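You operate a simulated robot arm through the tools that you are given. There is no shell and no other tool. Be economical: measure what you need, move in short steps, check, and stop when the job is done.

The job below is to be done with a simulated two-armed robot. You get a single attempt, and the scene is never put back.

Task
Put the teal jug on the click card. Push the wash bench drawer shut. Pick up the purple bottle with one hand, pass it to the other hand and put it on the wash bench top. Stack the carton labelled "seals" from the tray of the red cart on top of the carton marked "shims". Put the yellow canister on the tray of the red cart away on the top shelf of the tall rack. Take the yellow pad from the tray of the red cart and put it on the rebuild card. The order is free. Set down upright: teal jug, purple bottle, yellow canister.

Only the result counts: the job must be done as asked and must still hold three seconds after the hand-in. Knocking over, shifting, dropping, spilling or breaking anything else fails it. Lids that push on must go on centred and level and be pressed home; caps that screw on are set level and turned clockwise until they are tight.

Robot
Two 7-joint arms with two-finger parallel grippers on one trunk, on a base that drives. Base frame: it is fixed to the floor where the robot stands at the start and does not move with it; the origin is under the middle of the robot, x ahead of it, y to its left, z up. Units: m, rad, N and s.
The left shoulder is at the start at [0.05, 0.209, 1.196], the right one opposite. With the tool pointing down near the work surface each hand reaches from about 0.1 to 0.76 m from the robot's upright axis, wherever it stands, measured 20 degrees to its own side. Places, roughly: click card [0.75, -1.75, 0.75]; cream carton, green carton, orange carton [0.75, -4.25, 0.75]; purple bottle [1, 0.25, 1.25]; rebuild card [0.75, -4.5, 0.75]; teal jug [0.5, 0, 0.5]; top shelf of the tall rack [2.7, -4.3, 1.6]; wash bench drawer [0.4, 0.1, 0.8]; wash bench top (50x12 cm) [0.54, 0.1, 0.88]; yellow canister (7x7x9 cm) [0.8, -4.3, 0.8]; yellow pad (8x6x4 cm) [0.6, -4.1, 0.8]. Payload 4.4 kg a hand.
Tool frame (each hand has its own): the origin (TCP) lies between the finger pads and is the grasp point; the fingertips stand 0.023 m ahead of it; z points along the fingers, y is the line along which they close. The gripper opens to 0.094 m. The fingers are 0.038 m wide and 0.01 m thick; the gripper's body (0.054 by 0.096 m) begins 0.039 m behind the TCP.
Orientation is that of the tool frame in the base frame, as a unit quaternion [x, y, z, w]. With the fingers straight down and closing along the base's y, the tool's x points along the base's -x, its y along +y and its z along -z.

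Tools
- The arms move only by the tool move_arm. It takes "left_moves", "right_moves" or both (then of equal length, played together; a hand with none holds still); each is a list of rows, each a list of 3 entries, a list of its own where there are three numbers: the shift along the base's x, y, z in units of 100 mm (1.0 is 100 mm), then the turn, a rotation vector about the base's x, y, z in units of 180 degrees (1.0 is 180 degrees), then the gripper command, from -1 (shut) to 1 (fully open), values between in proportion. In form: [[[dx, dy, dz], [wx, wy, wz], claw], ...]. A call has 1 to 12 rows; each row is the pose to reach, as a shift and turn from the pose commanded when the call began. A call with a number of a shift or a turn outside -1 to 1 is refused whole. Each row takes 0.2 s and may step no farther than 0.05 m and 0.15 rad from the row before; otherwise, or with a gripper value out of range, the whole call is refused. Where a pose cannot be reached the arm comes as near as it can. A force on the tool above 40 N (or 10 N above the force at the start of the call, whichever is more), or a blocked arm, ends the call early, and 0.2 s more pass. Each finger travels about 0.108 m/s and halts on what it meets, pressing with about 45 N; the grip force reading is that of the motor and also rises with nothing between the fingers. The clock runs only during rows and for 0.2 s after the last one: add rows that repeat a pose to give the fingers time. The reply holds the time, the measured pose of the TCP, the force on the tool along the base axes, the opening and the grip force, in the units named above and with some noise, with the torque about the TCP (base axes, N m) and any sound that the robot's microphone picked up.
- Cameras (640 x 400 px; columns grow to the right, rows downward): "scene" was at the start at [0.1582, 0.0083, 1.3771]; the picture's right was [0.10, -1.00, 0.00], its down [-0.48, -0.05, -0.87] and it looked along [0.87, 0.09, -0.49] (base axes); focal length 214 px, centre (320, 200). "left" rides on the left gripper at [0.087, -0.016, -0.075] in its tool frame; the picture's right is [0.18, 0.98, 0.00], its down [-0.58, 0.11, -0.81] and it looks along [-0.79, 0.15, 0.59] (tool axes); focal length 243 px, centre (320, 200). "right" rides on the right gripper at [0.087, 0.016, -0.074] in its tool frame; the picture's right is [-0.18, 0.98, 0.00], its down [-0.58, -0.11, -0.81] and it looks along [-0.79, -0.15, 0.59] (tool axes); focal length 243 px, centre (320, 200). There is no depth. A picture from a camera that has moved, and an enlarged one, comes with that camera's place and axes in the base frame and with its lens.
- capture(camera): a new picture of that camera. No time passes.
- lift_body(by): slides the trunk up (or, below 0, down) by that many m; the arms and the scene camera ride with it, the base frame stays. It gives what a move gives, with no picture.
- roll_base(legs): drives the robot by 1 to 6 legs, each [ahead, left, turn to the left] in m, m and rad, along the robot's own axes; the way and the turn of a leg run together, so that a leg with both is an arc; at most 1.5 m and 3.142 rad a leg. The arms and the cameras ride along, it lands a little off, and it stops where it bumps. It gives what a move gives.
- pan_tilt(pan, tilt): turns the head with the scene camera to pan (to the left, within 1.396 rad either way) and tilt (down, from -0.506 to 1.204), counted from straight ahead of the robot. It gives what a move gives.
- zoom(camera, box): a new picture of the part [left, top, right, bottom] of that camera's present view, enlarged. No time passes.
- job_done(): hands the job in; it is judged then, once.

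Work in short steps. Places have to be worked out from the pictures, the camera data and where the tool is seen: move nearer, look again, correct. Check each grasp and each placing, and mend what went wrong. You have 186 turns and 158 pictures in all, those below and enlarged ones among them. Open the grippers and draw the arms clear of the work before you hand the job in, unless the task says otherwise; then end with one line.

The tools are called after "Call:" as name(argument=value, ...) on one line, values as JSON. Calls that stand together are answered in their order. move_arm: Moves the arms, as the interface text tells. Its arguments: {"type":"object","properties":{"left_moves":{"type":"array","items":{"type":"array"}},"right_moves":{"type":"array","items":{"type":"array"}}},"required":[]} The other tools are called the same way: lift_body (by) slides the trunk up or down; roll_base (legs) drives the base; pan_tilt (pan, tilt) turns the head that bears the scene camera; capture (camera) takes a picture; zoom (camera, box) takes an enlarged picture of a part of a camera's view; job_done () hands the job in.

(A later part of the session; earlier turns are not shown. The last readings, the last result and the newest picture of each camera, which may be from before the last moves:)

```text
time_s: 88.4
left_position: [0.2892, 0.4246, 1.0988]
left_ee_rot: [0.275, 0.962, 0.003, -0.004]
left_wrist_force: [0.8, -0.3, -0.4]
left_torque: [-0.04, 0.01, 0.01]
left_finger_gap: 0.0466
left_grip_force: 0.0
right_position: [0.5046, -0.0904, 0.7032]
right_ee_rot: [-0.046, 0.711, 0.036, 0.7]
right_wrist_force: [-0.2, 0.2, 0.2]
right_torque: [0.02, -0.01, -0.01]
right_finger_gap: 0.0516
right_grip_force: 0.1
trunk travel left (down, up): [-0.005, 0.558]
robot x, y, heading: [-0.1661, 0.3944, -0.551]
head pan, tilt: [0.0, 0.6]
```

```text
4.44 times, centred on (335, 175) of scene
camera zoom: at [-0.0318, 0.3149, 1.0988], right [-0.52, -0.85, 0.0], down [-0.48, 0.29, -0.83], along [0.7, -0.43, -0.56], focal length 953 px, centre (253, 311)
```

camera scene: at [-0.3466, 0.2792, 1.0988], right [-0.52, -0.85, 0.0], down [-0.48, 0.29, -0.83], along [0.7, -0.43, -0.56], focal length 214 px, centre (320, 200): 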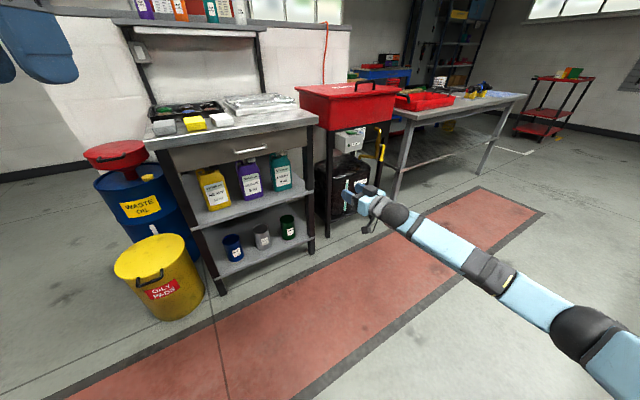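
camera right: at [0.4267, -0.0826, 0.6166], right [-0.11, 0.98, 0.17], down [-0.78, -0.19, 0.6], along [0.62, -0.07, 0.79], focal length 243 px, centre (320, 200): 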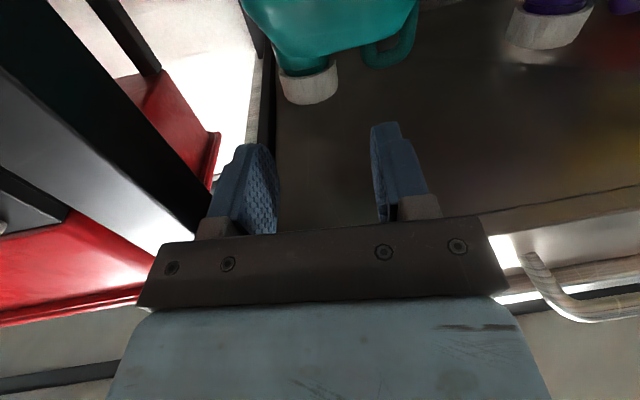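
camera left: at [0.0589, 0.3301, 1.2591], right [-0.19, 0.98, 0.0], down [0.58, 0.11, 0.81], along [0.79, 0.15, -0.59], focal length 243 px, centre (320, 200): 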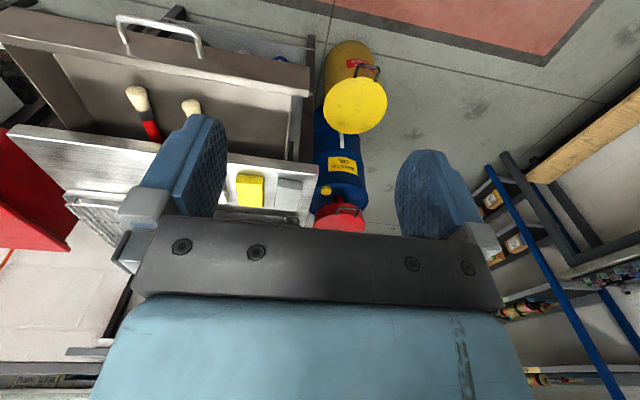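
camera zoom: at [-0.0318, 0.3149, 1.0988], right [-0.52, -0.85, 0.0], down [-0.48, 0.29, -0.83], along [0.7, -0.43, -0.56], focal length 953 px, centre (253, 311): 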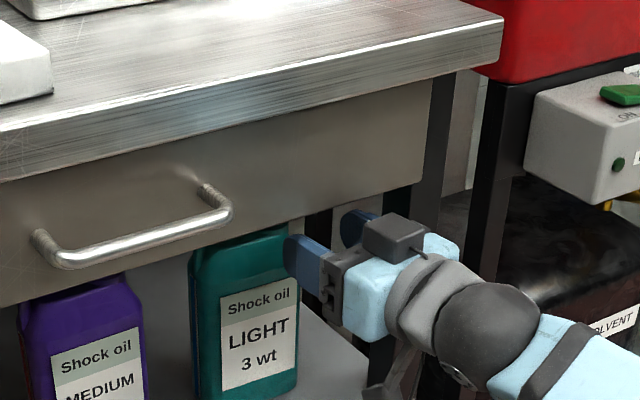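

The small black box atop the hand reaches z≈0.765, about the drawer's lower edge (0.762), so I pitch the tool up 12° to lower it before advancing.

Call:
move_arm(right_moves=[[[0, 0, 0], [0.003, -0.033, 0], 0.1], [[0, 0.02, 0], [0.007, -0.07, 0], 0.1], [[0.1, 0.02, 0], [0.007, -0.07, 0], 0.1]])

Call:
capture(camera="right")

Call:
zoom(camera="scene", box=[270, 130, 400, 220])

```text
time_s: 89.2
left_position: [0.2888, 0.4255, 1.0982]
left_ee_rot: [0.275, 0.961, 0.003, -0.005]
left_wrist_force: [0.6, 0.0, 0.4]
left_torque: [0.02, 0.02, -0.01]
left_finger_gap: 0.0467
left_grip_force: 0.0
right_position: [0.5139, -0.0864, 0.7042]
right_ee_rot: [-0.041, 0.629, 0.038, 0.775]
right_wrist_force: [0.1, 0.0, -0.4]
right_torque: [-0.03, -0.02, -0.02]
right_finger_gap: 0.0518
right_grip_force: 0.1
trunk travel left (down, up): [-0.005, 0.558]
robot x, y, heading: [-0.1659, 0.3939, -0.546]
head pan, tilt: [0.0, 0.6]
```

```text
114 pictures are left
camera right: at [0.4571, -0.077, 0.6019], right [-0.15, 0.98, 0.16], down [-0.89, -0.2, 0.4], along [0.43, -0.09, 0.9], focal length 243 px, centre (320, 200)
```

right: 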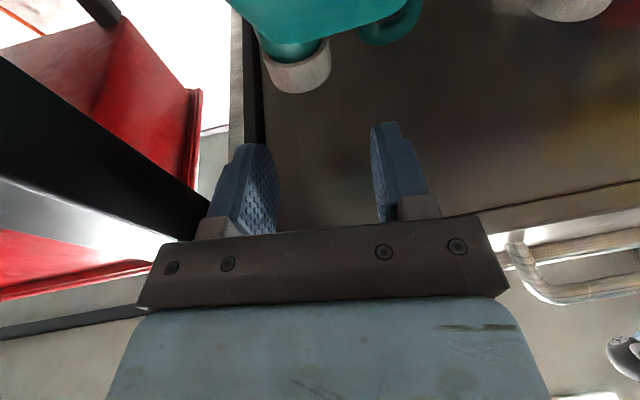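

```text
4.44 times, centred on (335, 175) of scene
camera zoom: at [-0.032, 0.3148, 1.0989], right [-0.52, -0.85, 0.0], down [-0.48, 0.29, -0.83], along [0.7, -0.43, -0.56], focal length 953 px, centre (253, 311)
```

zoom: 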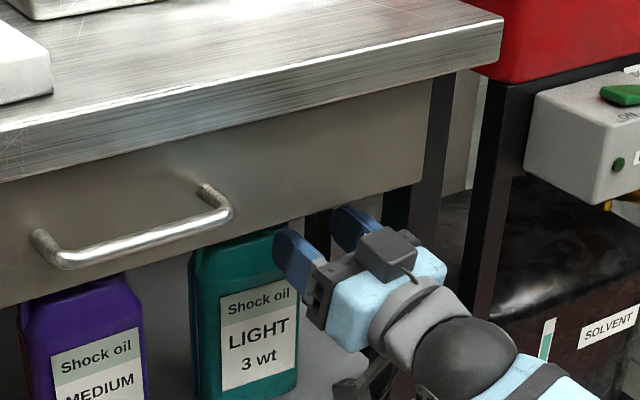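

Cap confirmed at ≈[0.585, −0.087, 0.693]; I advance 7 cm gently, slightly lower.

Call:
move_arm(right_moves=[[[0.15, 0, -0.06], [0, 0, 0], 0.1], [[0.35, 0, -0.06], [0, 0, 0], 0.1], [[0.52, 0, -0.06], [0, 0, 0], 0.1], [[0.7, 0, -0.06], [0, 0, 0], 0.1]])

Call:
capture(camera="right")

Call:
zoom(camera="scene", box=[270, 130, 400, 220])

```text
time_s: 90.2
left_position: [0.2887, 0.4248, 1.0991]
left_ee_rot: [0.275, 0.961, 0.002, -0.004]
left_wrist_force: [1.2, -0.5, -0.1]
left_torque: [0.01, 0.01, 0.0]
left_finger_gap: 0.047
left_grip_force: 0.1
right_position: [0.5818, -0.0872, 0.6976]
right_ee_rot: [-0.043, 0.628, 0.038, 0.776]
right_wrist_force: [-1.7, -1.1, 7.0]
right_torque: [0.16, -0.07, -0.01]
right_finger_gap: 0.0514
right_grip_force: 0.1
trunk travel left (down, up): [-0.005, 0.558]
robot x, y, heading: [-0.1638, 0.3947, -0.55]
head pan, tilt: [0.0, 0.6]
```

```text
112 pictures are left
camera right: at [0.5264, -0.0774, 0.5972], right [-0.15, 0.98, 0.16], down [-0.89, -0.2, 0.4], along [0.43, -0.09, 0.9], focal length 243 px, centre (320, 200)
```

right: 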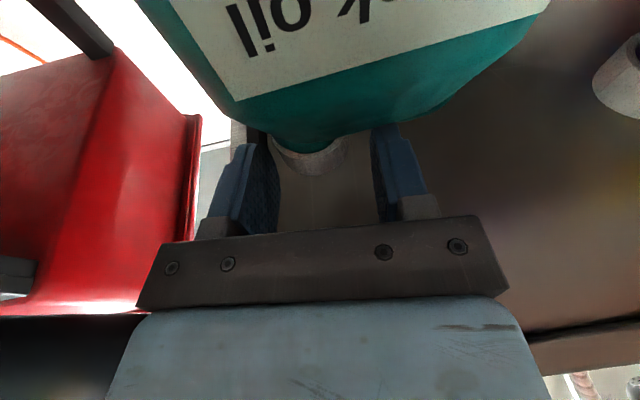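

```text
4.44 times, centred on (335, 175) of scene
camera zoom: at [-0.0328, 0.3152, 1.0992], right [-0.52, -0.85, 0.0], down [-0.48, 0.29, -0.83], along [0.7, -0.43, -0.56], focal length 953 px, centre (253, 311)
```

zoom: 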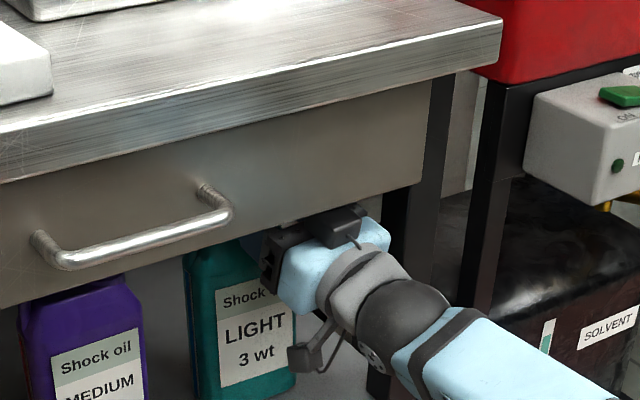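

The cap is between the fingers (slightly toward −y), with 7 N upward from a shoulder touch. I raise 4 mm, shift −6 mm in y and close.

Call:
move_arm(right_moves=[[[0, -0.02, 0.04], [0, 0, 0], 0.1], [[0, -0.06, 0.04], [0, 0, 0], 0.1], [[0, -0.06, 0.04], [0, 0, 0], -0.4], [[0, -0.06, 0.04], [0, 0, 0], -1], [[0, -0.06, 0.04], [0, 0, 0], -1], [[0, -0.06, 0.04], [0, 0, 0], -1]])

Call:
capture(camera="right")

```text
time_s: 91.6
left_position: [0.2891, 0.425, 1.0985]
left_ee_rot: [0.275, 0.961, 0.001, -0.004]
left_wrist_force: [0.3, -1.4, -0.6]
left_torque: [0.0, -0.01, -0.01]
left_finger_gap: 0.0469
left_grip_force: 0.0
right_position: [0.5819, -0.092, 0.7006]
right_ee_rot: [-0.042, 0.629, 0.039, 0.775]
right_wrist_force: [-0.2, 2.2, 0.7]
right_torque: [0.2, -0.02, 0.01]
right_finger_gap: 0.0367
right_grip_force: 45.3
trunk travel left (down, up): [-0.005, 0.558]
robot x, y, heading: [-0.1631, 0.395, -0.552]
head pan, tilt: [0.0, 0.6]
```

```text
110 pictures are left
camera right: at [0.5256, -0.0828, 0.6], right [-0.15, 0.98, 0.16], down [-0.89, -0.2, 0.41], along [0.43, -0.09, 0.9], focal length 243 px, centre (320, 200)
```

right: 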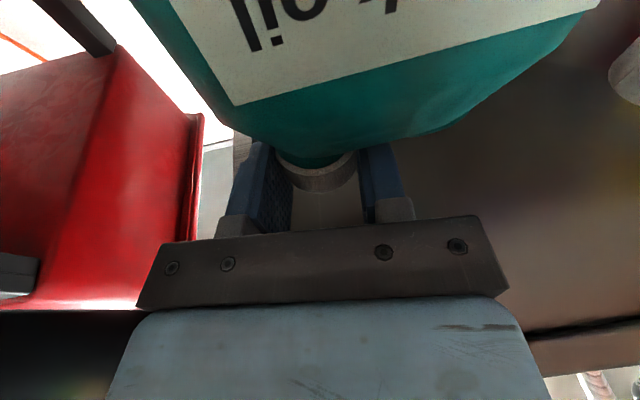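

Cap gripped (0.037 wide, 45 N). Lift 8 mm and read the load.

Call:
move_arm(right_moves=[[[0, 0, 0.04], [0, 0, 0], -1], [[0, 0, 0.08], [0, 0, 0], -1], [[0, 0, 0.08], [0, 0, 0], -1]])

Call:
capture(camera="right")

Call:
zoom(camera="scene", box=[270, 130, 400, 220])

```text
time_s: 92.4
left_position: [0.2904, 0.4241, 1.0978]
left_ee_rot: [0.275, 0.961, 0.003, -0.005]
left_wrist_force: [-0.2, -0.6, -0.3]
left_torque: [0.02, -0.01, 0.02]
left_finger_gap: 0.0469
left_grip_force: 0.1
right_position: [0.5823, -0.0931, 0.7069]
right_ee_rot: [-0.041, 0.631, 0.038, 0.774]
right_wrist_force: [0.4, -0.4, -6.5]
right_torque: [-0.12, 0.07, -0.03]
right_finger_gap: 0.0367
right_grip_force: 45.1
trunk travel left (down, up): [-0.005, 0.558]
robot x, y, heading: [-0.1637, 0.4012, -0.547]
head pan, tilt: [0.0, 0.6]
```

```text
109 pictures are left
camera right: at [0.5261, -0.0839, 0.6066], right [-0.15, 0.98, 0.16], down [-0.89, -0.2, 0.41], along [0.43, -0.09, 0.9], focal length 243 px, centre (320, 200)
```

right: 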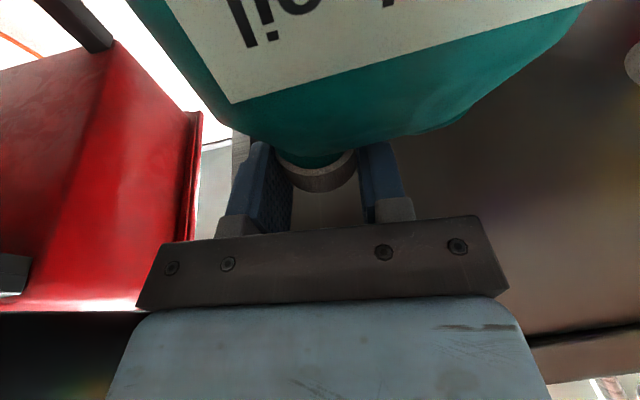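

```text
4.44 times, centred on (335, 175) of scene
camera zoom: at [-0.0313, 0.3143, 1.0987], right [-0.52, -0.85, 0.0], down [-0.48, 0.29, -0.82], along [0.7, -0.43, -0.57], focal length 953 px, centre (253, 311)
```

zoom: 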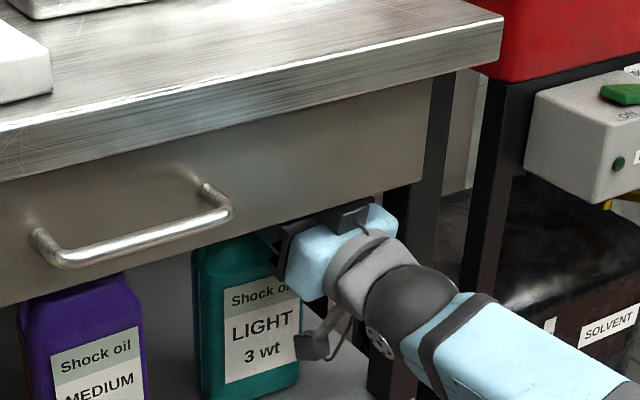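

The jug (0.67 kg) hangs free. I pull straight back with the arm in two moves.

Call:
move_arm(right_moves=[[[-0.25, 0, 0], [0, 0, 0], -1], [[-0.5, 0, 0], [0, 0, 0], -1], [[-0.75, 0, 0], [0, 0, 0], -1], [[-1.0, 0, 0], [0, 0, 0], -1]])

Call:
move_arm(right_moves=[[[-0.25, 0, 0], [0, 0, 0], -1], [[-0.5, 0, 0], [0, 0, 0], -1], [[-0.75, 0, 0], [0, 0, 0], -1], [[-1.0, 0, 0], [0, 0, 0], -1]])

Call:
capture(camera="scene")

```text
time_s: 93.4
left_position: [0.2899, 0.4244, 1.099]
left_ee_rot: [0.275, 0.961, 0.002, -0.004]
left_wrist_force: [0.1, 0.4, -0.3]
left_torque: [-0.04, -0.01, 0.01]
left_finger_gap: 0.0468
left_grip_force: 0.2
right_position: [0.4834, -0.0922, 0.7061]
right_ee_rot: [-0.042, 0.629, 0.039, 0.775]
right_wrist_force: [0.0, -0.3, -5.7]
right_torque: [-0.12, 0.11, -0.02]
right_finger_gap: 0.0367
right_grip_force: 45.0
trunk travel left (down, up): [-0.005, 0.558]
robot x, y, heading: [-0.163, 0.3971, -0.55]
head pan, tilt: [0.0, 0.6]
```

```text
time_s: 94.4
left_position: [0.2888, 0.4246, 1.0982]
left_ee_rot: [0.274, 0.962, 0.002, -0.005]
left_wrist_force: [0.2, -0.1, 0.3]
left_torque: [0.01, -0.01, 0.01]
left_finger_gap: 0.0469
left_grip_force: 0.1
right_position: [0.3817, -0.0939, 0.7077]
right_ee_rot: [-0.041, 0.63, 0.038, 0.775]
right_wrist_force: [-0.5, -0.1, -6.1]
right_torque: [-0.15, 0.13, 0.02]
right_finger_gap: 0.0368
right_grip_force: 45.1
trunk travel left (down, up): [-0.005, 0.558]
robot x, y, heading: [-0.1687, 0.3946, -0.547]
head pan, tilt: [0.0, 0.6]
```

```text
107 pictures are left
camera scene: at [-0.0317, 0.3142, 1.0988], right [-0.52, -0.85, 0.0], down [-0.48, 0.3, -0.82], along [0.7, -0.43, -0.57], focal length 214 px, centre (320, 200)
```

scene: 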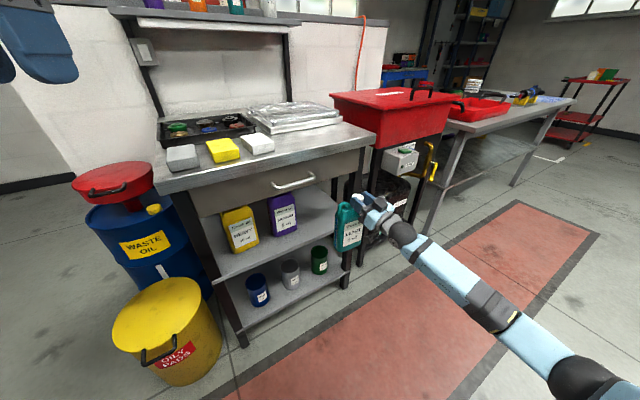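

Jug is clear of the bench. I back away, raise the trunk 0.35, square up and drive along the aisle toward the click card.

Call:
roll_base(legs=[[-0.256, -0.157, 0]])

Call:
lift_body(by=0.35)

Call:
roll_base(legs=[[0, 0, 0.55], [0, -1.45, 0]])

Call:
pan_tilt(pan=-0.1, tilt=0.7)

Call:
capture(camera="scene")

```text
time_s: 96.4
left_position: [-0.012, 0.4238, 1.0988]
left_ee_rot: [0.274, 0.962, 0.003, -0.005]
left_wrist_force: [-0.3, -0.6, -0.9]
left_torque: [0.02, -0.02, -0.01]
left_finger_gap: 0.047
left_grip_force: 0.1
right_position: [0.0809, -0.0929, 0.7073]
right_ee_rot: [-0.041, 0.629, 0.039, 0.775]
right_wrist_force: [1.2, 0.6, -6.2]
right_torque: [-0.16, 0.11, 0.0]
right_finger_gap: 0.0367
right_grip_force: 45.6
trunk travel left (down, up): [-0.005, 0.558]
robot x, y, heading: [-0.464, 0.3987, -0.549]
head pan, tilt: [0.0, 0.6]
```

```text
time_s: 99.9
left_position: [-0.0117, 0.4247, 1.4479]
left_ee_rot: [0.274, 0.962, 0.002, -0.004]
left_wrist_force: [-0.5, -0.5, -1.2]
left_torque: [0.03, 0.01, 0.06]
left_finger_gap: 0.0471
left_grip_force: 0.1
right_position: [0.0825, -0.0931, 1.0566]
right_ee_rot: [-0.042, 0.63, 0.039, 0.774]
right_wrist_force: [0.1, 0.2, -7.3]
right_torque: [-0.14, 0.15, 0.02]
right_finger_gap: 0.0366
right_grip_force: 44.9
trunk travel left (down, up): [-0.355, 0.208]
robot x, y, heading: [-0.4633, 0.3975, -0.545]
head pan, tilt: [0.0, 0.6]
```

```text
time_s: 114.2
left_position: [-0.0897, -0.7947, 1.4482]
left_ee_rot: [0.016, 1.0, 0.001, -0.005]
left_wrist_force: [0.1, 0.6, 0.6]
left_torque: [-0.04, 0.04, 0.01]
left_finger_gap: 0.047
left_grip_force: 0.0
right_position: [0.249, -1.1965, 1.056]
right_ee_rot: [-0.203, 0.597, 0.239, 0.739]
right_wrist_force: [-0.2, -0.2, -5.5]
right_torque: [-0.18, 0.07, -0.02]
right_finger_gap: 0.0364
right_grip_force: 45.2
trunk travel left (down, up): [-0.355, 0.208]
robot x, y, heading: [-0.4691, -1.0452, -0.021]
head pan, tilt: [0.0, 0.6]
```

```text
time_s: 114.9
left_position: [-0.0901, -0.7952, 1.4484]
left_ee_rot: [0.015, 1.0, 0.001, -0.005]
left_wrist_force: [-0.2, 0.0, 0.0]
left_torque: [0.0, -0.03, 0.0]
left_finger_gap: 0.0471
left_grip_force: 0.1
right_position: [0.2494, -1.1966, 1.0565]
right_ee_rot: [-0.203, 0.598, 0.238, 0.738]
right_wrist_force: [-0.2, 0.3, -7.1]
right_torque: [-0.16, 0.03, -0.01]
right_finger_gap: 0.0364
right_grip_force: 45.0
trunk travel left (down, up): [-0.355, 0.208]
robot x, y, heading: [-0.4744, -1.0494, -0.02]
head pan, tilt: [-0.099, 0.7]
```

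```text
106 pictures are left
camera scene: at [-0.3171, -1.0598, 1.4401], right [-0.12, -0.99, 0.0], down [-0.64, 0.08, -0.76], along [0.76, -0.09, -0.64], focal length 214 px, centre (320, 200)
```

scene: 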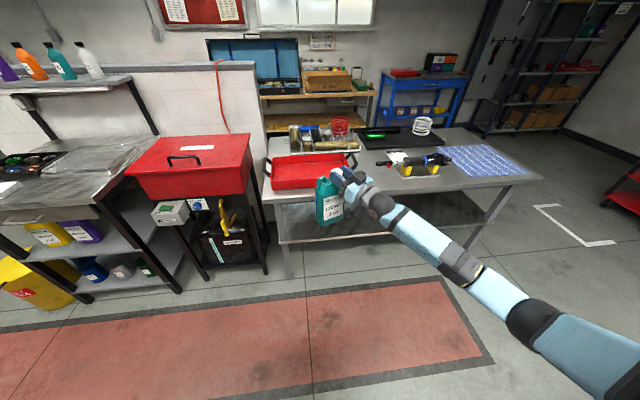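

I zoom on the table to find the click card.

Call:
zoom(camera="scene", box=[250, 110, 550, 230])

```text
2.13 times, centred on (400, 170) of scene
camera zoom: at [-0.3171, -1.0598, 1.4401], right [-0.12, -0.99, 0.0], down [-0.64, 0.08, -0.76], along [0.76, -0.09, -0.64], focal length 458 px, centre (149, 264)
```

zoom: 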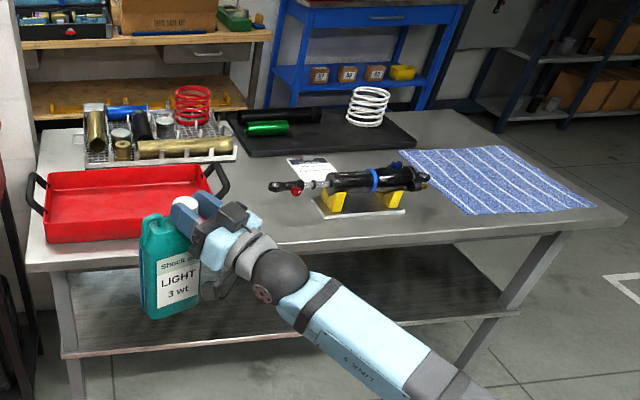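

A white card lies behind the shock absorber at ≈[0.89, −1.71]; that should be the click card. I raise the trunk 0.12 and drive over to see it better.

Call:
lift_body(by=0.12)

Call:
roll_base(legs=[[0.1, -0.5, 0.02]])

Call:
pan_tilt(pan=0.0, tilt=0.65)

Call:
capture(camera="scene")

Call:
zoom(camera="scene", box=[240, 90, 440, 215])

```text
time_s: 116.4
left_position: [-0.0902, -0.7957, 1.5686]
left_ee_rot: [0.015, 1.0, 0.001, -0.006]
left_wrist_force: [0.4, -0.7, -0.7]
left_torque: [-0.01, -0.03, -0.03]
left_finger_gap: 0.0467
left_grip_force: 0.1
right_position: [0.2489, -1.1964, 1.1761]
right_ee_rot: [-0.204, 0.598, 0.239, 0.738]
right_wrist_force: [0.7, -0.2, -6.1]
right_torque: [-0.2, 0.04, -0.01]
right_finger_gap: 0.0366
right_grip_force: 44.6
trunk travel left (down, up): [-0.475, 0.088]
robot x, y, heading: [-0.4695, -1.0503, -0.02]
head pan, tilt: [-0.099, 0.7]
```

```text
time_s: 121.2
left_position: [0.0004, -1.2855, 1.5689]
left_ee_rot: [0.012, 1.0, 0.001, -0.006]
left_wrist_force: [-0.4, -0.2, 0.4]
left_torque: [0.02, 0.01, -0.03]
left_finger_gap: 0.0469
left_grip_force: 0.1
right_position: [0.3437, -1.6843, 1.1772]
right_ee_rot: [-0.206, 0.597, 0.241, 0.737]
right_wrist_force: [0.1, 0.0, -6.3]
right_torque: [-0.17, 0.02, 0.01]
right_finger_gap: 0.0368
right_grip_force: 44.8
trunk travel left (down, up): [-0.475, 0.088]
robot x, y, heading: [-0.3745, -1.5392, -0.018]
head pan, tilt: [-0.099, 0.7]
```

```text
time_s: 121.9
left_position: [0.001, -1.2855, 1.5688]
left_ee_rot: [0.012, 1.0, 0.001, -0.006]
left_wrist_force: [-0.4, 0.4, 0.2]
left_torque: [-0.03, -0.04, 0.05]
left_finger_gap: 0.0468
left_grip_force: 0.1
right_position: [0.3431, -1.6841, 1.1755]
right_ee_rot: [-0.207, 0.597, 0.242, 0.737]
right_wrist_force: [0.3, 0.3, -6.1]
right_torque: [-0.18, 0.04, -0.02]
right_finger_gap: 0.0367
right_grip_force: 44.9
trunk travel left (down, up): [-0.475, 0.088]
robot x, y, heading: [-0.3788, -1.5367, -0.015]
head pan, tilt: [0.0, 0.649]
```

```text
104 pictures are left
camera scene: at [-0.2217, -1.5439, 1.5644], right [-0.02, -1.0, 0.0], down [-0.61, 0.01, -0.8], along [0.8, -0.01, -0.61], focal length 214 px, centre (320, 200)
```

scene: 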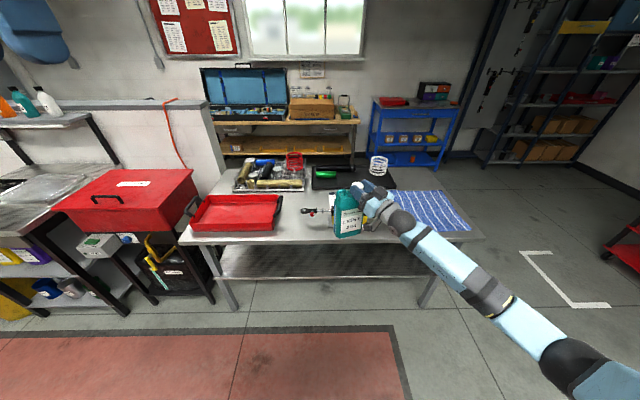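

```text
3.20 times, centred on (340, 152) of scene
camera zoom: at [-0.2217, -1.5439, 1.5644], right [-0.02, -1.0, 0.0], down [-0.61, 0.01, -0.8], along [0.8, -0.01, -0.61], focal length 686 px, centre (256, 352)
```

zoom: 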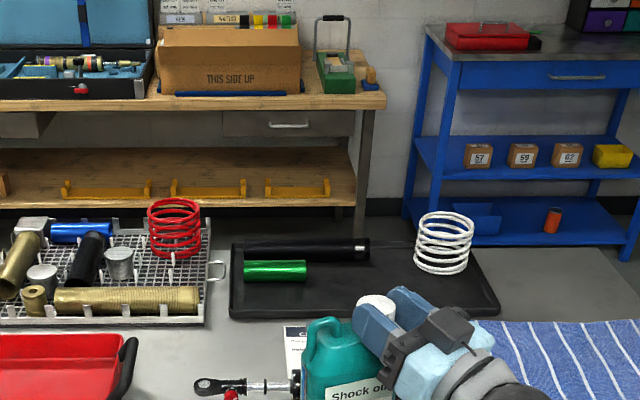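

The jug hides the card. I shift the base 0.25 right to see the card unobstructed.

Call:
roll_base(legs=[[0, -0.25, 0.015]])

Call:
zoom(camera="scene", box=[220, 110, 380, 210])

```text
time_s: 124.7
left_position: [-0.0053, -1.5242, 1.5681]
left_ee_rot: [0.004, 1.0, 0.0, -0.006]
left_wrist_force: [-0.4, 0.5, -0.1]
left_torque: [0.01, 0.0, -0.03]
left_finger_gap: 0.0471
left_grip_force: 0.1
right_position: [0.3429, -1.9189, 1.1766]
right_ee_rot: [-0.211, 0.595, 0.247, 0.735]
right_wrist_force: [-0.7, 0.7, -5.4]
right_torque: [-0.22, 0.06, -0.03]
right_finger_gap: 0.0368
right_grip_force: 45.3
trunk travel left (down, up): [-0.475, 0.088]
robot x, y, heading: [-0.378, -1.7897, -0.001]
head pan, tilt: [0.0, 0.649]
```

```text
4.00 times, centred on (300, 160) of scene
camera zoom: at [-0.2236, -1.7867, 1.5644], right [0.0, -1.0, 0.0], down [-0.61, 0.0, -0.8], along [0.8, 0.0, -0.61], focal length 858 px, centre (400, 360)
```

zoom: 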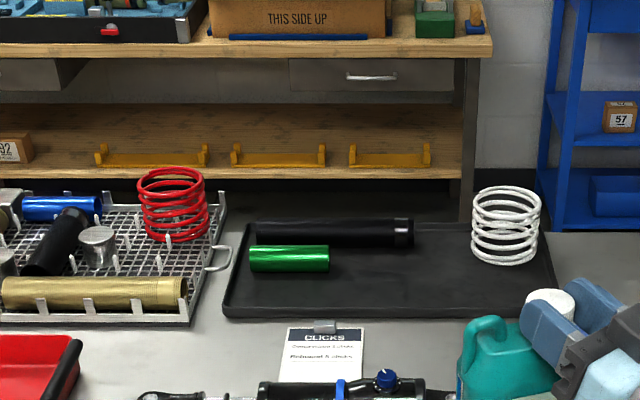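

The "CLICKS" card is visible. I zoom lower to see its full extent.

Call:
zoom(camera="scene", box=[250, 170, 370, 245])

```text
5.33 times, centred on (310, 208) of scene
camera zoom: at [-0.2236, -1.7867, 1.5644], right [0.0, -1.0, 0.0], down [-0.61, 0.0, -0.8], along [0.8, 0.0, -0.61], focal length 1144 px, centre (373, 160)
```

zoom: 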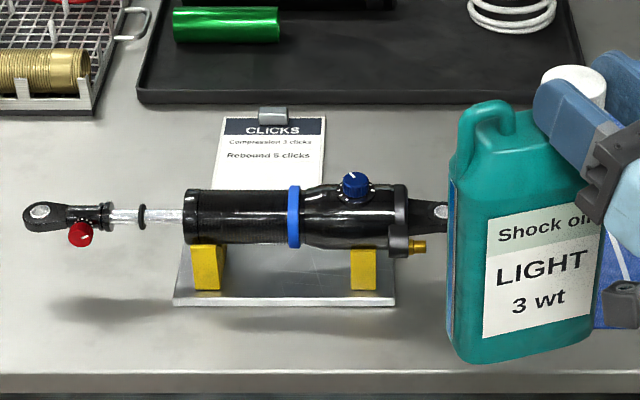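

The card's centre is ≈[0.79, −1.672], table z≈0.795, shock (top ≈0.90) in front of it. I will turn the base so the tool points along +x, extend the arm 0.1, and drive so that the jug ends above the card.

Call:
roll_base(legs=[[0, 0, -0.547]])

Call:
move_arm(right_moves=[[[0.25, 0, 0], [0, 0, 0], -1], [[0.5, 0, 0], [0, 0, 0], -1], [[0.75, 0, 0], [0, 0, 0], -1], [[1.0, 0, 0], [0, 0, 0], -1]])

Call:
roll_base(legs=[[0.05, 0.7, 0]])

Call:
capture(camera="scene")

```text
time_s: 126.6
left_position: [0.0762, -1.7617, 1.5681]
left_ee_rot: [0.278, 0.961, 0.002, -0.005]
left_wrist_force: [0.1, 0.8, -0.2]
left_torque: [0.01, -0.02, 0.04]
left_finger_gap: 0.0471
left_grip_force: 0.0
right_position: [0.1638, -2.279, 1.1769]
right_ee_rot: [-0.039, 0.631, 0.035, 0.774]
right_wrist_force: [1.1, 1.0, -7.0]
right_torque: [-0.14, 0.14, 0.0]
right_finger_gap: 0.0366
right_grip_force: 45.3
trunk travel left (down, up): [-0.475, 0.088]
robot x, y, heading: [-0.3785, -1.7846, -0.552]
head pan, tilt: [0.0, 0.649]
```

```text
time_s: 127.6
left_position: [0.0783, -1.7609, 1.5678]
left_ee_rot: [0.278, 0.961, 0.002, -0.007]
left_wrist_force: [0.3, -0.3, -0.4]
left_torque: [-0.02, -0.02, 0.0]
left_finger_gap: 0.0471
left_grip_force: 0.1
right_position: [0.2665, -2.2782, 1.1761]
right_ee_rot: [-0.039, 0.631, 0.036, 0.774]
right_wrist_force: [0.0, -0.5, -6.2]
right_torque: [-0.12, 0.14, 0.0]
right_finger_gap: 0.0365
right_grip_force: 44.9
trunk travel left (down, up): [-0.475, 0.088]
robot x, y, heading: [-0.379, -1.7834, -0.559]
head pan, tilt: [0.0, 0.649]
```

```text
time_s: 134.2
left_position: [0.4884, -1.2, 1.569]
left_ee_rot: [0.282, 0.959, 0.002, -0.006]
left_wrist_force: [-0.3, 0.2, -0.1]
left_torque: [0.01, -0.03, -0.01]
left_finger_gap: 0.0471
left_grip_force: 0.2
right_position: [0.6725, -1.7177, 1.1761]
right_ee_rot: [-0.037, 0.63, 0.033, 0.775]
right_wrist_force: [-0.1, -0.8, -7.0]
right_torque: [-0.18, 0.13, 0.03]
right_finger_gap: 0.0365
right_grip_force: 44.9
trunk travel left (down, up): [-0.475, 0.088]
robot x, y, heading: [0.0305, -1.2189, -0.562]
head pan, tilt: [0.0, 0.649]
```

```text
100 pictures are left
camera scene: at [0.1643, -1.3036, 1.5644], right [-0.53, -0.84, 0.0], down [-0.51, 0.32, -0.8], along [0.67, -0.43, -0.61], focal length 214 px, centre (320, 200)
```

scene: 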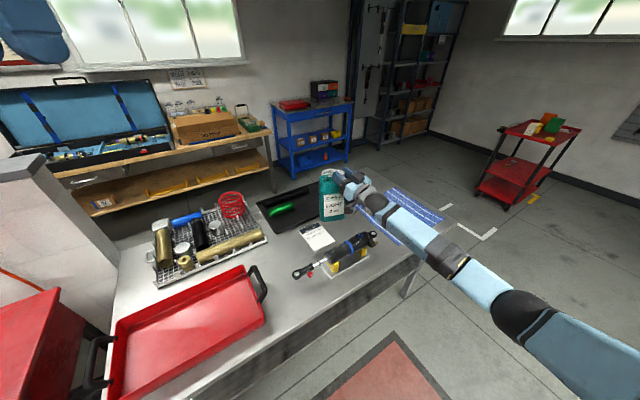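

Good, the whole card is visible from here; I zoom to locate it precisely.

Call:
zoom(camera="scene", box=[270, 160, 420, 290])

```text
3.08 times, centred on (345, 225) of scene
camera zoom: at [0.1643, -1.3036, 1.5644], right [-0.53, -0.84, 0.0], down [-0.51, 0.32, -0.8], along [0.67, -0.43, -0.61], focal length 660 px, centre (243, 123)
```

zoom: 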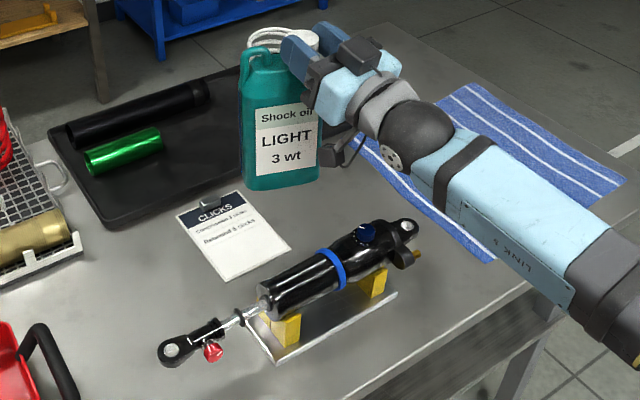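

Card centre ≈[0.778, −1.68], jug sits 0.033 to the +y of the TCP. I move the TCP to ≈[0.77, −1.71] and lower the trunk 0.15.

Call:
move_arm(right_moves=[[[0.25, 0.08, 0], [0, 0, 0], -1], [[0.5, 0.08, 0], [0, 0, 0], -1], [[0.75, 0.08, 0], [0, 0, 0], -1], [[0.97, 0.08, 0], [0, 0, 0], -1]])

Call:
lift_body(by=-0.14)

Call:
zoom(camera="scene", box=[270, 120, 420, 250])

```text
time_s: 135.2
left_position: [0.4897, -1.1989, 1.5674]
left_ee_rot: [0.282, 0.959, 0.002, -0.006]
left_wrist_force: [-0.4, 0.0, -0.4]
left_torque: [-0.04, 0.02, 0.03]
left_finger_gap: 0.047
left_grip_force: 0.0
right_position: [0.7701, -1.7104, 1.1744]
right_ee_rot: [-0.036, 0.632, 0.032, 0.774]
right_wrist_force: [0.6, 0.0, -6.5]
right_torque: [-0.13, 0.15, 0.0]
right_finger_gap: 0.0364
right_grip_force: 45.4
trunk travel left (down, up): [-0.475, 0.088]
robot x, y, heading: [0.0321, -1.2203, -0.562]
head pan, tilt: [0.0, 0.649]
```

```text
time_s: 136.9
left_position: [0.4879, -1.1982, 1.4284]
left_ee_rot: [0.282, 0.959, 0.002, -0.005]
left_wrist_force: [0.5, 0.7, 0.0]
left_torque: [-0.01, -0.01, -0.01]
left_finger_gap: 0.0471
left_grip_force: 0.0
right_position: [0.7697, -1.7116, 1.0353]
right_ee_rot: [-0.036, 0.631, 0.032, 0.774]
right_wrist_force: [0.2, 0.2, -6.6]
right_torque: [-0.12, 0.16, 0.02]
right_finger_gap: 0.0365
right_grip_force: 45.1
trunk travel left (down, up): [-0.335, 0.228]
robot x, y, heading: [0.0308, -1.2207, -0.569]
head pan, tilt: [0.0, 0.649]
```

```text
3.08 times, centred on (345, 185) of scene
camera zoom: at [0.1642, -1.3033, 1.4245], right [-0.53, -0.84, 0.0], down [-0.51, 0.32, -0.8], along [0.67, -0.43, -0.61], focal length 660 px, centre (243, 246)
```

zoom: 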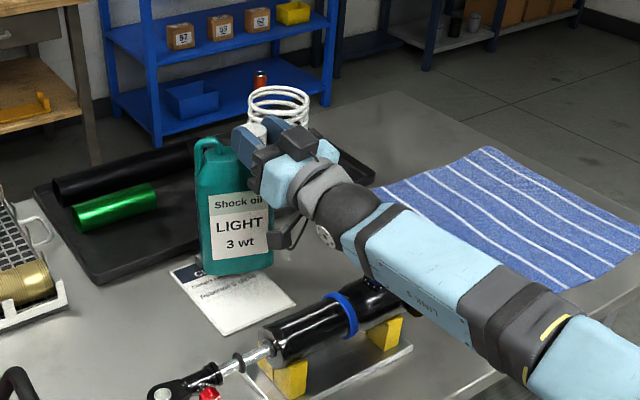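

Jug hangs right over the card; the forearm clears the shock by an estimated ~1.5 cm at the final height. I lower 3 cm more and check.

Call:
lift_body(by=-0.03)

Call:
zoom(camera="scene", box=[290, 140, 400, 230])

Call:
capture(camera="right")

```text
time_s: 137.6
left_position: [0.4874, -1.1986, 1.3989]
left_ee_rot: [0.282, 0.959, 0.003, -0.004]
left_wrist_force: [1.2, -1.3, 0.1]
left_torque: [-0.02, -0.01, 0.02]
left_finger_gap: 0.0468
left_grip_force: 0.0
right_position: [0.7693, -1.7114, 1.008]
right_ee_rot: [-0.036, 0.63, 0.032, 0.775]
right_wrist_force: [-0.1, -2.5, 3.3]
right_torque: [-0.02, -0.07, -0.02]
right_finger_gap: 0.0366
right_grip_force: 44.7
trunk travel left (down, up): [-0.305, 0.258]
robot x, y, heading: [0.0297, -1.2225, -0.563]
head pan, tilt: [0.0, 0.649]
```

```text
4.44 times, centred on (345, 185) of scene
camera zoom: at [0.1629, -1.3029, 1.3948], right [-0.53, -0.84, 0.0], down [-0.51, 0.32, -0.8], along [0.67, -0.43, -0.6], focal length 953 px, centre (209, 267)
```

zoom: 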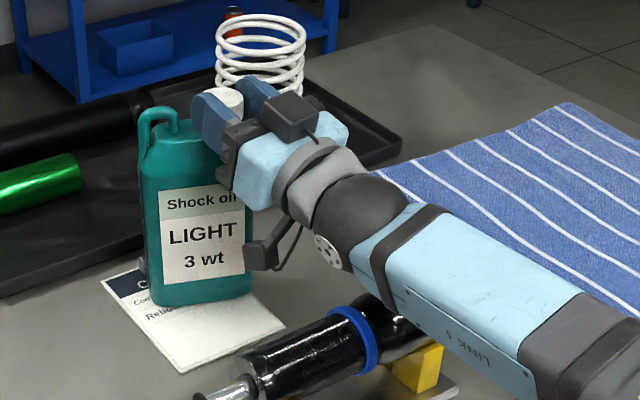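

```text
96 pictures are left
camera right: at [0.713, -1.7017, 0.9069], right [-0.13, 0.98, 0.16], down [-0.89, -0.19, 0.41], along [0.43, -0.09, 0.9], focal length 243 px, centre (320, 200)
```

right: 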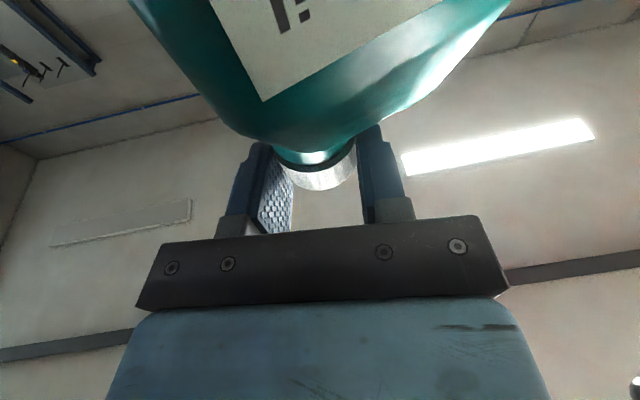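

Contact: the jug's weight is now carried by the table (force +3 N), centred on the card. I open the fingers to just clear the cap, then raise the trunk straight up.

Call:
move_arm(right_moves=[[[0, 0, 0], [0, 0, 0], -0.1], [[0, 0, 0], [0, 0, 0], 0.15], [[0, 0, 0], [0, 0, 0], 0.15], [[0, 0, 0], [0, 0, 0], 0.15]])

Call:
zoom(camera="scene", box=[290, 140, 400, 230])

Call:
lift_body(by=0.15)

Call:
zoom(camera="scene", box=[270, 150, 400, 250])

```text
time_s: 138.6
left_position: [0.4876, -1.1993, 1.398]
left_ee_rot: [0.283, 0.959, 0.002, -0.005]
left_wrist_force: [-0.2, -0.8, -0.3]
left_torque: [0.01, 0.0, 0.01]
left_finger_gap: 0.0469
left_grip_force: 0.0
right_position: [0.7695, -1.7108, 1.0058]
right_ee_rot: [-0.036, 0.63, 0.032, 0.775]
right_wrist_force: [-0.4, 0.5, 0.8]
right_torque: [0.01, 0.02, -0.01]
right_finger_gap: 0.054
right_grip_force: 0.0
trunk travel left (down, up): [-0.305, 0.258]
robot x, y, heading: [0.0329, -1.2199, -0.569]
head pan, tilt: [0.0, 0.649]
```

```text
4.44 times, centred on (345, 185) of scene
camera zoom: at [0.1635, -1.3028, 1.3946], right [-0.53, -0.84, 0.0], down [-0.51, 0.32, -0.8], along [0.67, -0.43, -0.6], focal length 953 px, centre (209, 267)
```

zoom: 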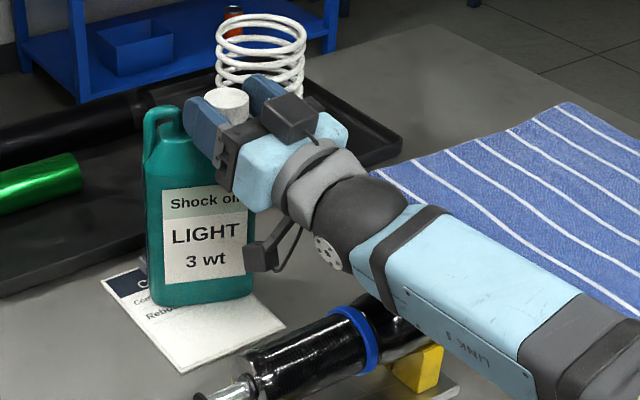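

```text
time_s: 140.4
left_position: [0.4879, -1.1996, 1.5474]
left_ee_rot: [0.282, 0.959, 0.003, -0.004]
left_wrist_force: [-0.3, 0.1, 0.1]
left_torque: [-0.02, 0.02, 0.01]
left_finger_gap: 0.0469
left_grip_force: 0.0
right_position: [0.7707, -1.7121, 1.1544]
right_ee_rot: [-0.036, 0.631, 0.032, 0.774]
right_wrist_force: [0.4, -0.8, -0.4]
right_torque: [-0.02, -0.01, 0.01]
right_finger_gap: 0.0542
right_grip_force: 0.1
trunk travel left (down, up): [-0.455, 0.108]
robot x, y, heading: [0.0303, -1.2171, -0.562]
head pan, tilt: [0.0, 0.649]
```

```text
4.00 times, centred on (335, 200) of scene
camera zoom: at [0.1637, -1.3029, 1.5445], right [-0.53, -0.84, 0.0], down [-0.51, 0.32, -0.8], along [0.67, -0.43, -0.6], focal length 858 px, centre (260, 200)
```

zoom: 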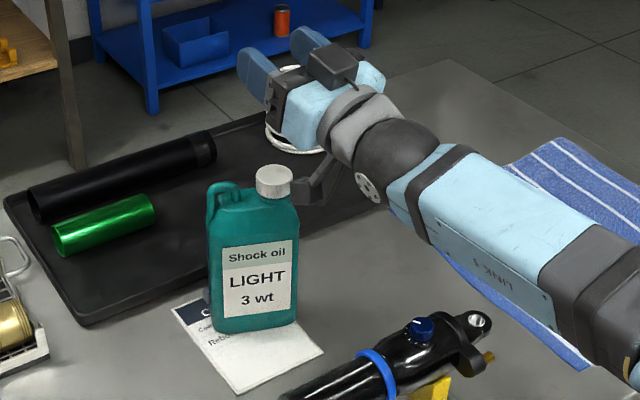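

The jug stands upright on the card. Next the purple bottle: I withdraw, raise the trunk, square up and drive back to the wash bench.

Call:
roll_base(legs=[[-0.38, -0.24, 0]])

Call:
lift_body(by=0.1)

Call:
roll_base(legs=[[0, 0, 0.562], [0, 1.3, 0]])

Call:
pan_tilt(pan=0.1, tilt=0.45)

Call:
capture(camera="scene")

```text
time_s: 143.1
left_position: [0.0386, -1.188, 1.5491]
left_ee_rot: [0.277, 0.961, 0.002, -0.005]
left_wrist_force: [-0.1, 0.2, -0.5]
left_torque: [-0.05, 0.03, -0.01]
left_finger_gap: 0.0472
left_grip_force: 0.0
right_position: [0.3251, -1.6991, 1.1551]
right_ee_rot: [-0.04, 0.63, 0.037, 0.775]
right_wrist_force: [-0.2, -0.5, -0.6]
right_torque: [0.01, 0.0, -0.03]
right_finger_gap: 0.0538
right_grip_force: 0.2
trunk travel left (down, up): [-0.455, 0.108]
robot x, y, heading: [-0.4192, -1.2147, -0.555]
head pan, tilt: [0.0, 0.649]
```

```text
time_s: 144.4
left_position: [0.0361, -1.1896, 1.649]
left_ee_rot: [0.277, 0.961, 0.003, -0.005]
left_wrist_force: [0.1, -0.1, 0.4]
left_torque: [0.04, -0.04, -0.01]
left_finger_gap: 0.0472
left_grip_force: 0.0
right_position: [0.3254, -1.6962, 1.2554]
right_ee_rot: [-0.04, 0.631, 0.037, 0.774]
right_wrist_force: [0.5, -0.1, -0.6]
right_torque: [0.02, -0.01, -0.01]
right_finger_gap: 0.0542
right_grip_force: 0.0
trunk travel left (down, up): [-0.555, 0.008]
robot x, y, heading: [-0.4171, -1.2172, -0.557]
head pan, tilt: [0.0, 0.649]
```

```text
time_s: 158.0
left_position: [-0.0619, 0.4052, 1.6488]
left_ee_rot: [-0.004, 1.0, 0.001, -0.005]
left_wrist_force: [1.0, 0.3, -0.6]
left_torque: [0.0, -0.01, 0.0]
left_finger_gap: 0.0468
left_grip_force: 0.0
right_position: [0.4545, 0.1305, 1.2559]
right_ee_rot: [-0.216, 0.594, 0.253, 0.733]
right_wrist_force: [1.1, 0.1, -0.1]
right_torque: [-0.03, 0.01, -0.02]
right_finger_gap: 0.0541
right_grip_force: 0.2
trunk travel left (down, up): [-0.555, 0.008]
robot x, y, heading: [-0.4272, 0.1388, 0.016]
head pan, tilt: [0.0, 0.649]
```

```text
time_s: 158.8
left_position: [-0.0614, 0.4034, 1.6483]
left_ee_rot: [-0.004, 1.0, 0.001, -0.005]
left_wrist_force: [-0.2, -0.3, 0.1]
left_torque: [-0.03, 0.02, 0.0]
left_finger_gap: 0.0469
left_grip_force: 0.0
right_position: [0.4529, 0.1293, 1.2549]
right_ee_rot: [-0.216, 0.593, 0.253, 0.733]
right_wrist_force: [0.3, -0.9, 0.0]
right_torque: [0.02, 0.0, 0.02]
right_finger_gap: 0.0541
right_grip_force: 0.0
trunk travel left (down, up): [-0.555, 0.008]
robot x, y, heading: [-0.429, 0.1407, 0.016]
head pan, tilt: [0.099, 0.45]
```

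```text
93 pictures are left
camera scene: at [-0.272, 0.1488, 1.6624], right [0.11, -0.99, 0.0], down [-0.43, -0.05, -0.9], along [0.89, 0.1, -0.44], focal length 214 px, centre (320, 200)
```

scene: 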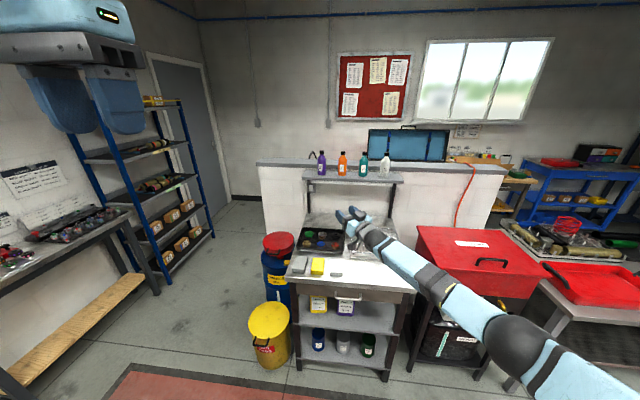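

Bottle triangulates to ≈[1.02, 0.295], bottom z≈1.205. I pitch the right tool 30° down (to keep its camera above the shelf), yaw it a bit, and drive closer.

Call:
move_arm(right_moves=[[[0, 0, 0], [-0.027, 0.034, 0], 0.4], [[0, 0, 0], [-0.054, 0.068, 0], 0.4], [[0, 0, 0], [-0.081, 0.102, 0], 0.4], [[0, 0, 0], [-0.108, 0.136, 0], 0.4], [[0, 0, 0], [-0.138, 0.173, 0], 0.4]])

Call:
move_arm(right_moves=[[[0, 0, 0], [0, 0, -0.04], 0.7], [[0, 0, 0], [0, 0, -0.083], 0.7]])

Call:
roll_base(legs=[[0.3, 0.16, -0.016]])

Call:
capture(camera="scene")

Call:
capture(camera="right")

```text
time_s: 160.0
left_position: [-0.0681, 0.4138, 1.6471]
left_ee_rot: [-0.005, 1.0, -0.004, -0.003]
left_wrist_force: [-0.3, 2.4, 0.1]
left_torque: [-0.14, -0.04, -0.02]
left_finger_gap: 0.0471
left_grip_force: 0.1
right_position: [0.4492, 0.1382, 1.2584]
right_ee_rot: [-0.289, 0.808, 0.169, 0.485]
right_wrist_force: [-0.1, -4.8, -3.3]
right_torque: [0.29, -0.17, 0.2]
right_finger_gap: 0.0656
right_grip_force: 0.1
trunk travel left (down, up): [-0.555, 0.008]
robot x, y, heading: [-0.4305, 0.1382, 0.01]
head pan, tilt: [0.099, 0.45]
```

```text
time_s: 160.6
left_position: [-0.0652, 0.4096, 1.6483]
left_ee_rot: [-0.005, 1.0, -0.002, -0.004]
left_wrist_force: [-1.3, 1.5, -0.5]
left_torque: [-0.03, 0.0, -0.04]
left_finger_gap: 0.0472
left_grip_force: 0.1
right_position: [0.4522, 0.1342, 1.2588]
right_ee_rot: [-0.184, 0.838, 0.102, 0.504]
right_wrist_force: [-0.8, 0.7, 0.6]
right_torque: [-0.05, -0.01, -0.03]
right_finger_gap: 0.0799
right_grip_force: 0.0
trunk travel left (down, up): [-0.555, 0.008]
robot x, y, heading: [-0.4317, 0.1354, 0.016]
head pan, tilt: [0.099, 0.45]
```

```text
time_s: 162.8
left_position: [0.2379, 0.56, 1.6504]
left_ee_rot: [0.006, 1.0, 0.001, -0.003]
left_wrist_force: [-0.7, -0.5, 0.8]
left_torque: [0.0, -0.01, 0.02]
left_finger_gap: 0.047
left_grip_force: 0.0
right_position: [0.7489, 0.276, 1.2578]
right_ee_rot: [-0.176, 0.839, 0.1, 0.506]
right_wrist_force: [-0.8, -0.4, 0.6]
right_torque: [-0.01, 0.0, 0.01]
right_finger_gap: 0.0799
right_grip_force: 0.0
trunk travel left (down, up): [-0.555, 0.008]
robot x, y, heading: [-0.1317, 0.3017, -0.003]
head pan, tilt: [0.099, 0.45]
```

```text
92 pictures are left
camera scene: at [0.0229, 0.3082, 1.6627], right [0.1, -1.0, 0.0], down [-0.43, -0.04, -0.9], along [0.9, 0.09, -0.43], focal length 214 px, centre (320, 200)
```

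scene: 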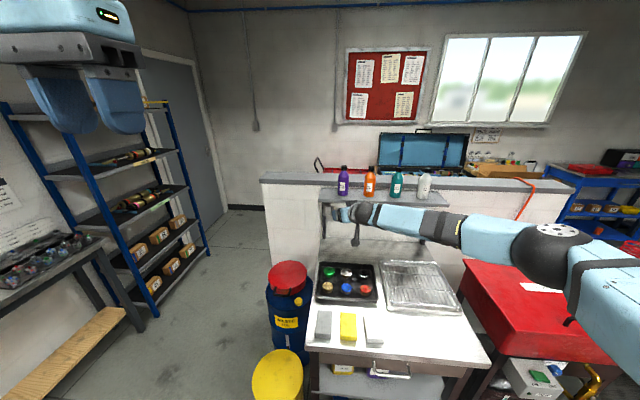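

```text
91 pictures are left
camera right: at [0.6448, 0.249, 1.2151], right [-0.31, 0.94, 0.15], down [-0.36, -0.26, 0.89], along [0.88, 0.22, 0.42], focal length 243 px, centre (320, 200)
```

right: 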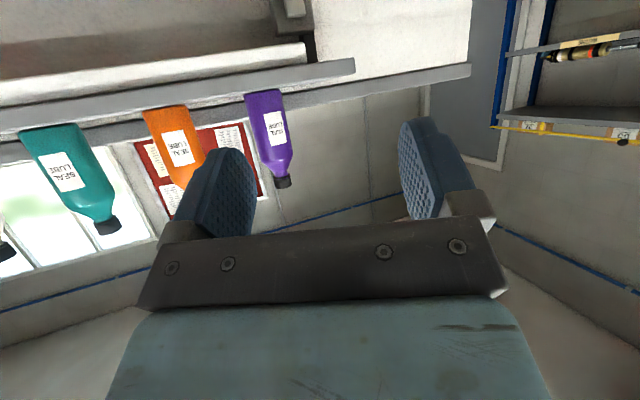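

I zoom to refine the bottle and shelf geometry.

Call:
zoom(camera="scene", box=[290, 150, 450, 250])

Call:
zoom(camera="right", box=[130, 50, 360, 200])

```text
4.00 times, centred on (370, 200) of scene
camera zoom: at [0.0229, 0.3082, 1.6627], right [0.1, -1.0, 0.0], down [-0.43, -0.04, -0.9], along [0.9, 0.09, -0.43], focal length 858 px, centre (120, 200)
```

zoom: 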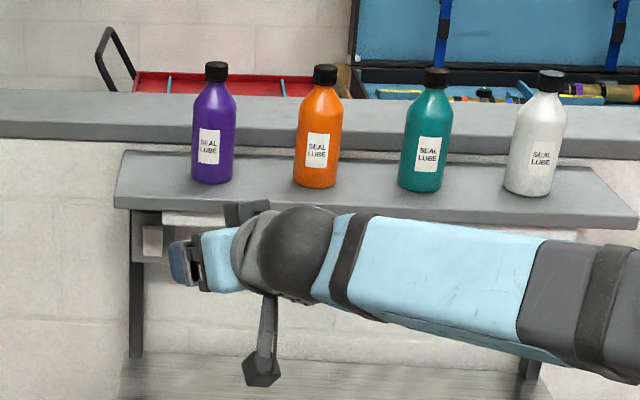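

```text
2.67 times, centred on (245, 125) of right
camera zoom: at [0.6448, 0.249, 1.2151], right [-0.31, 0.94, 0.15], down [-0.36, -0.26, 0.89], along [0.88, 0.22, 0.42], focal length 647 px, centre (520, 400)
```

zoom: 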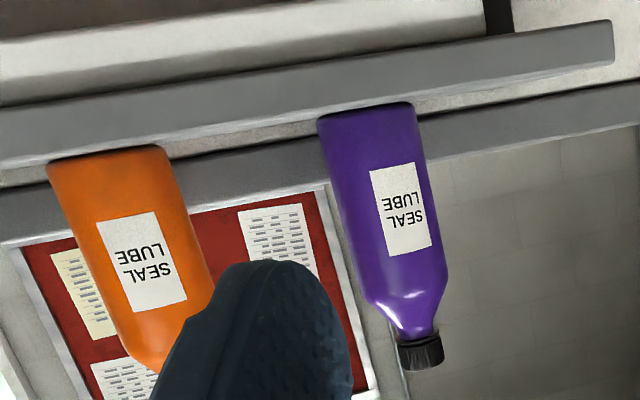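

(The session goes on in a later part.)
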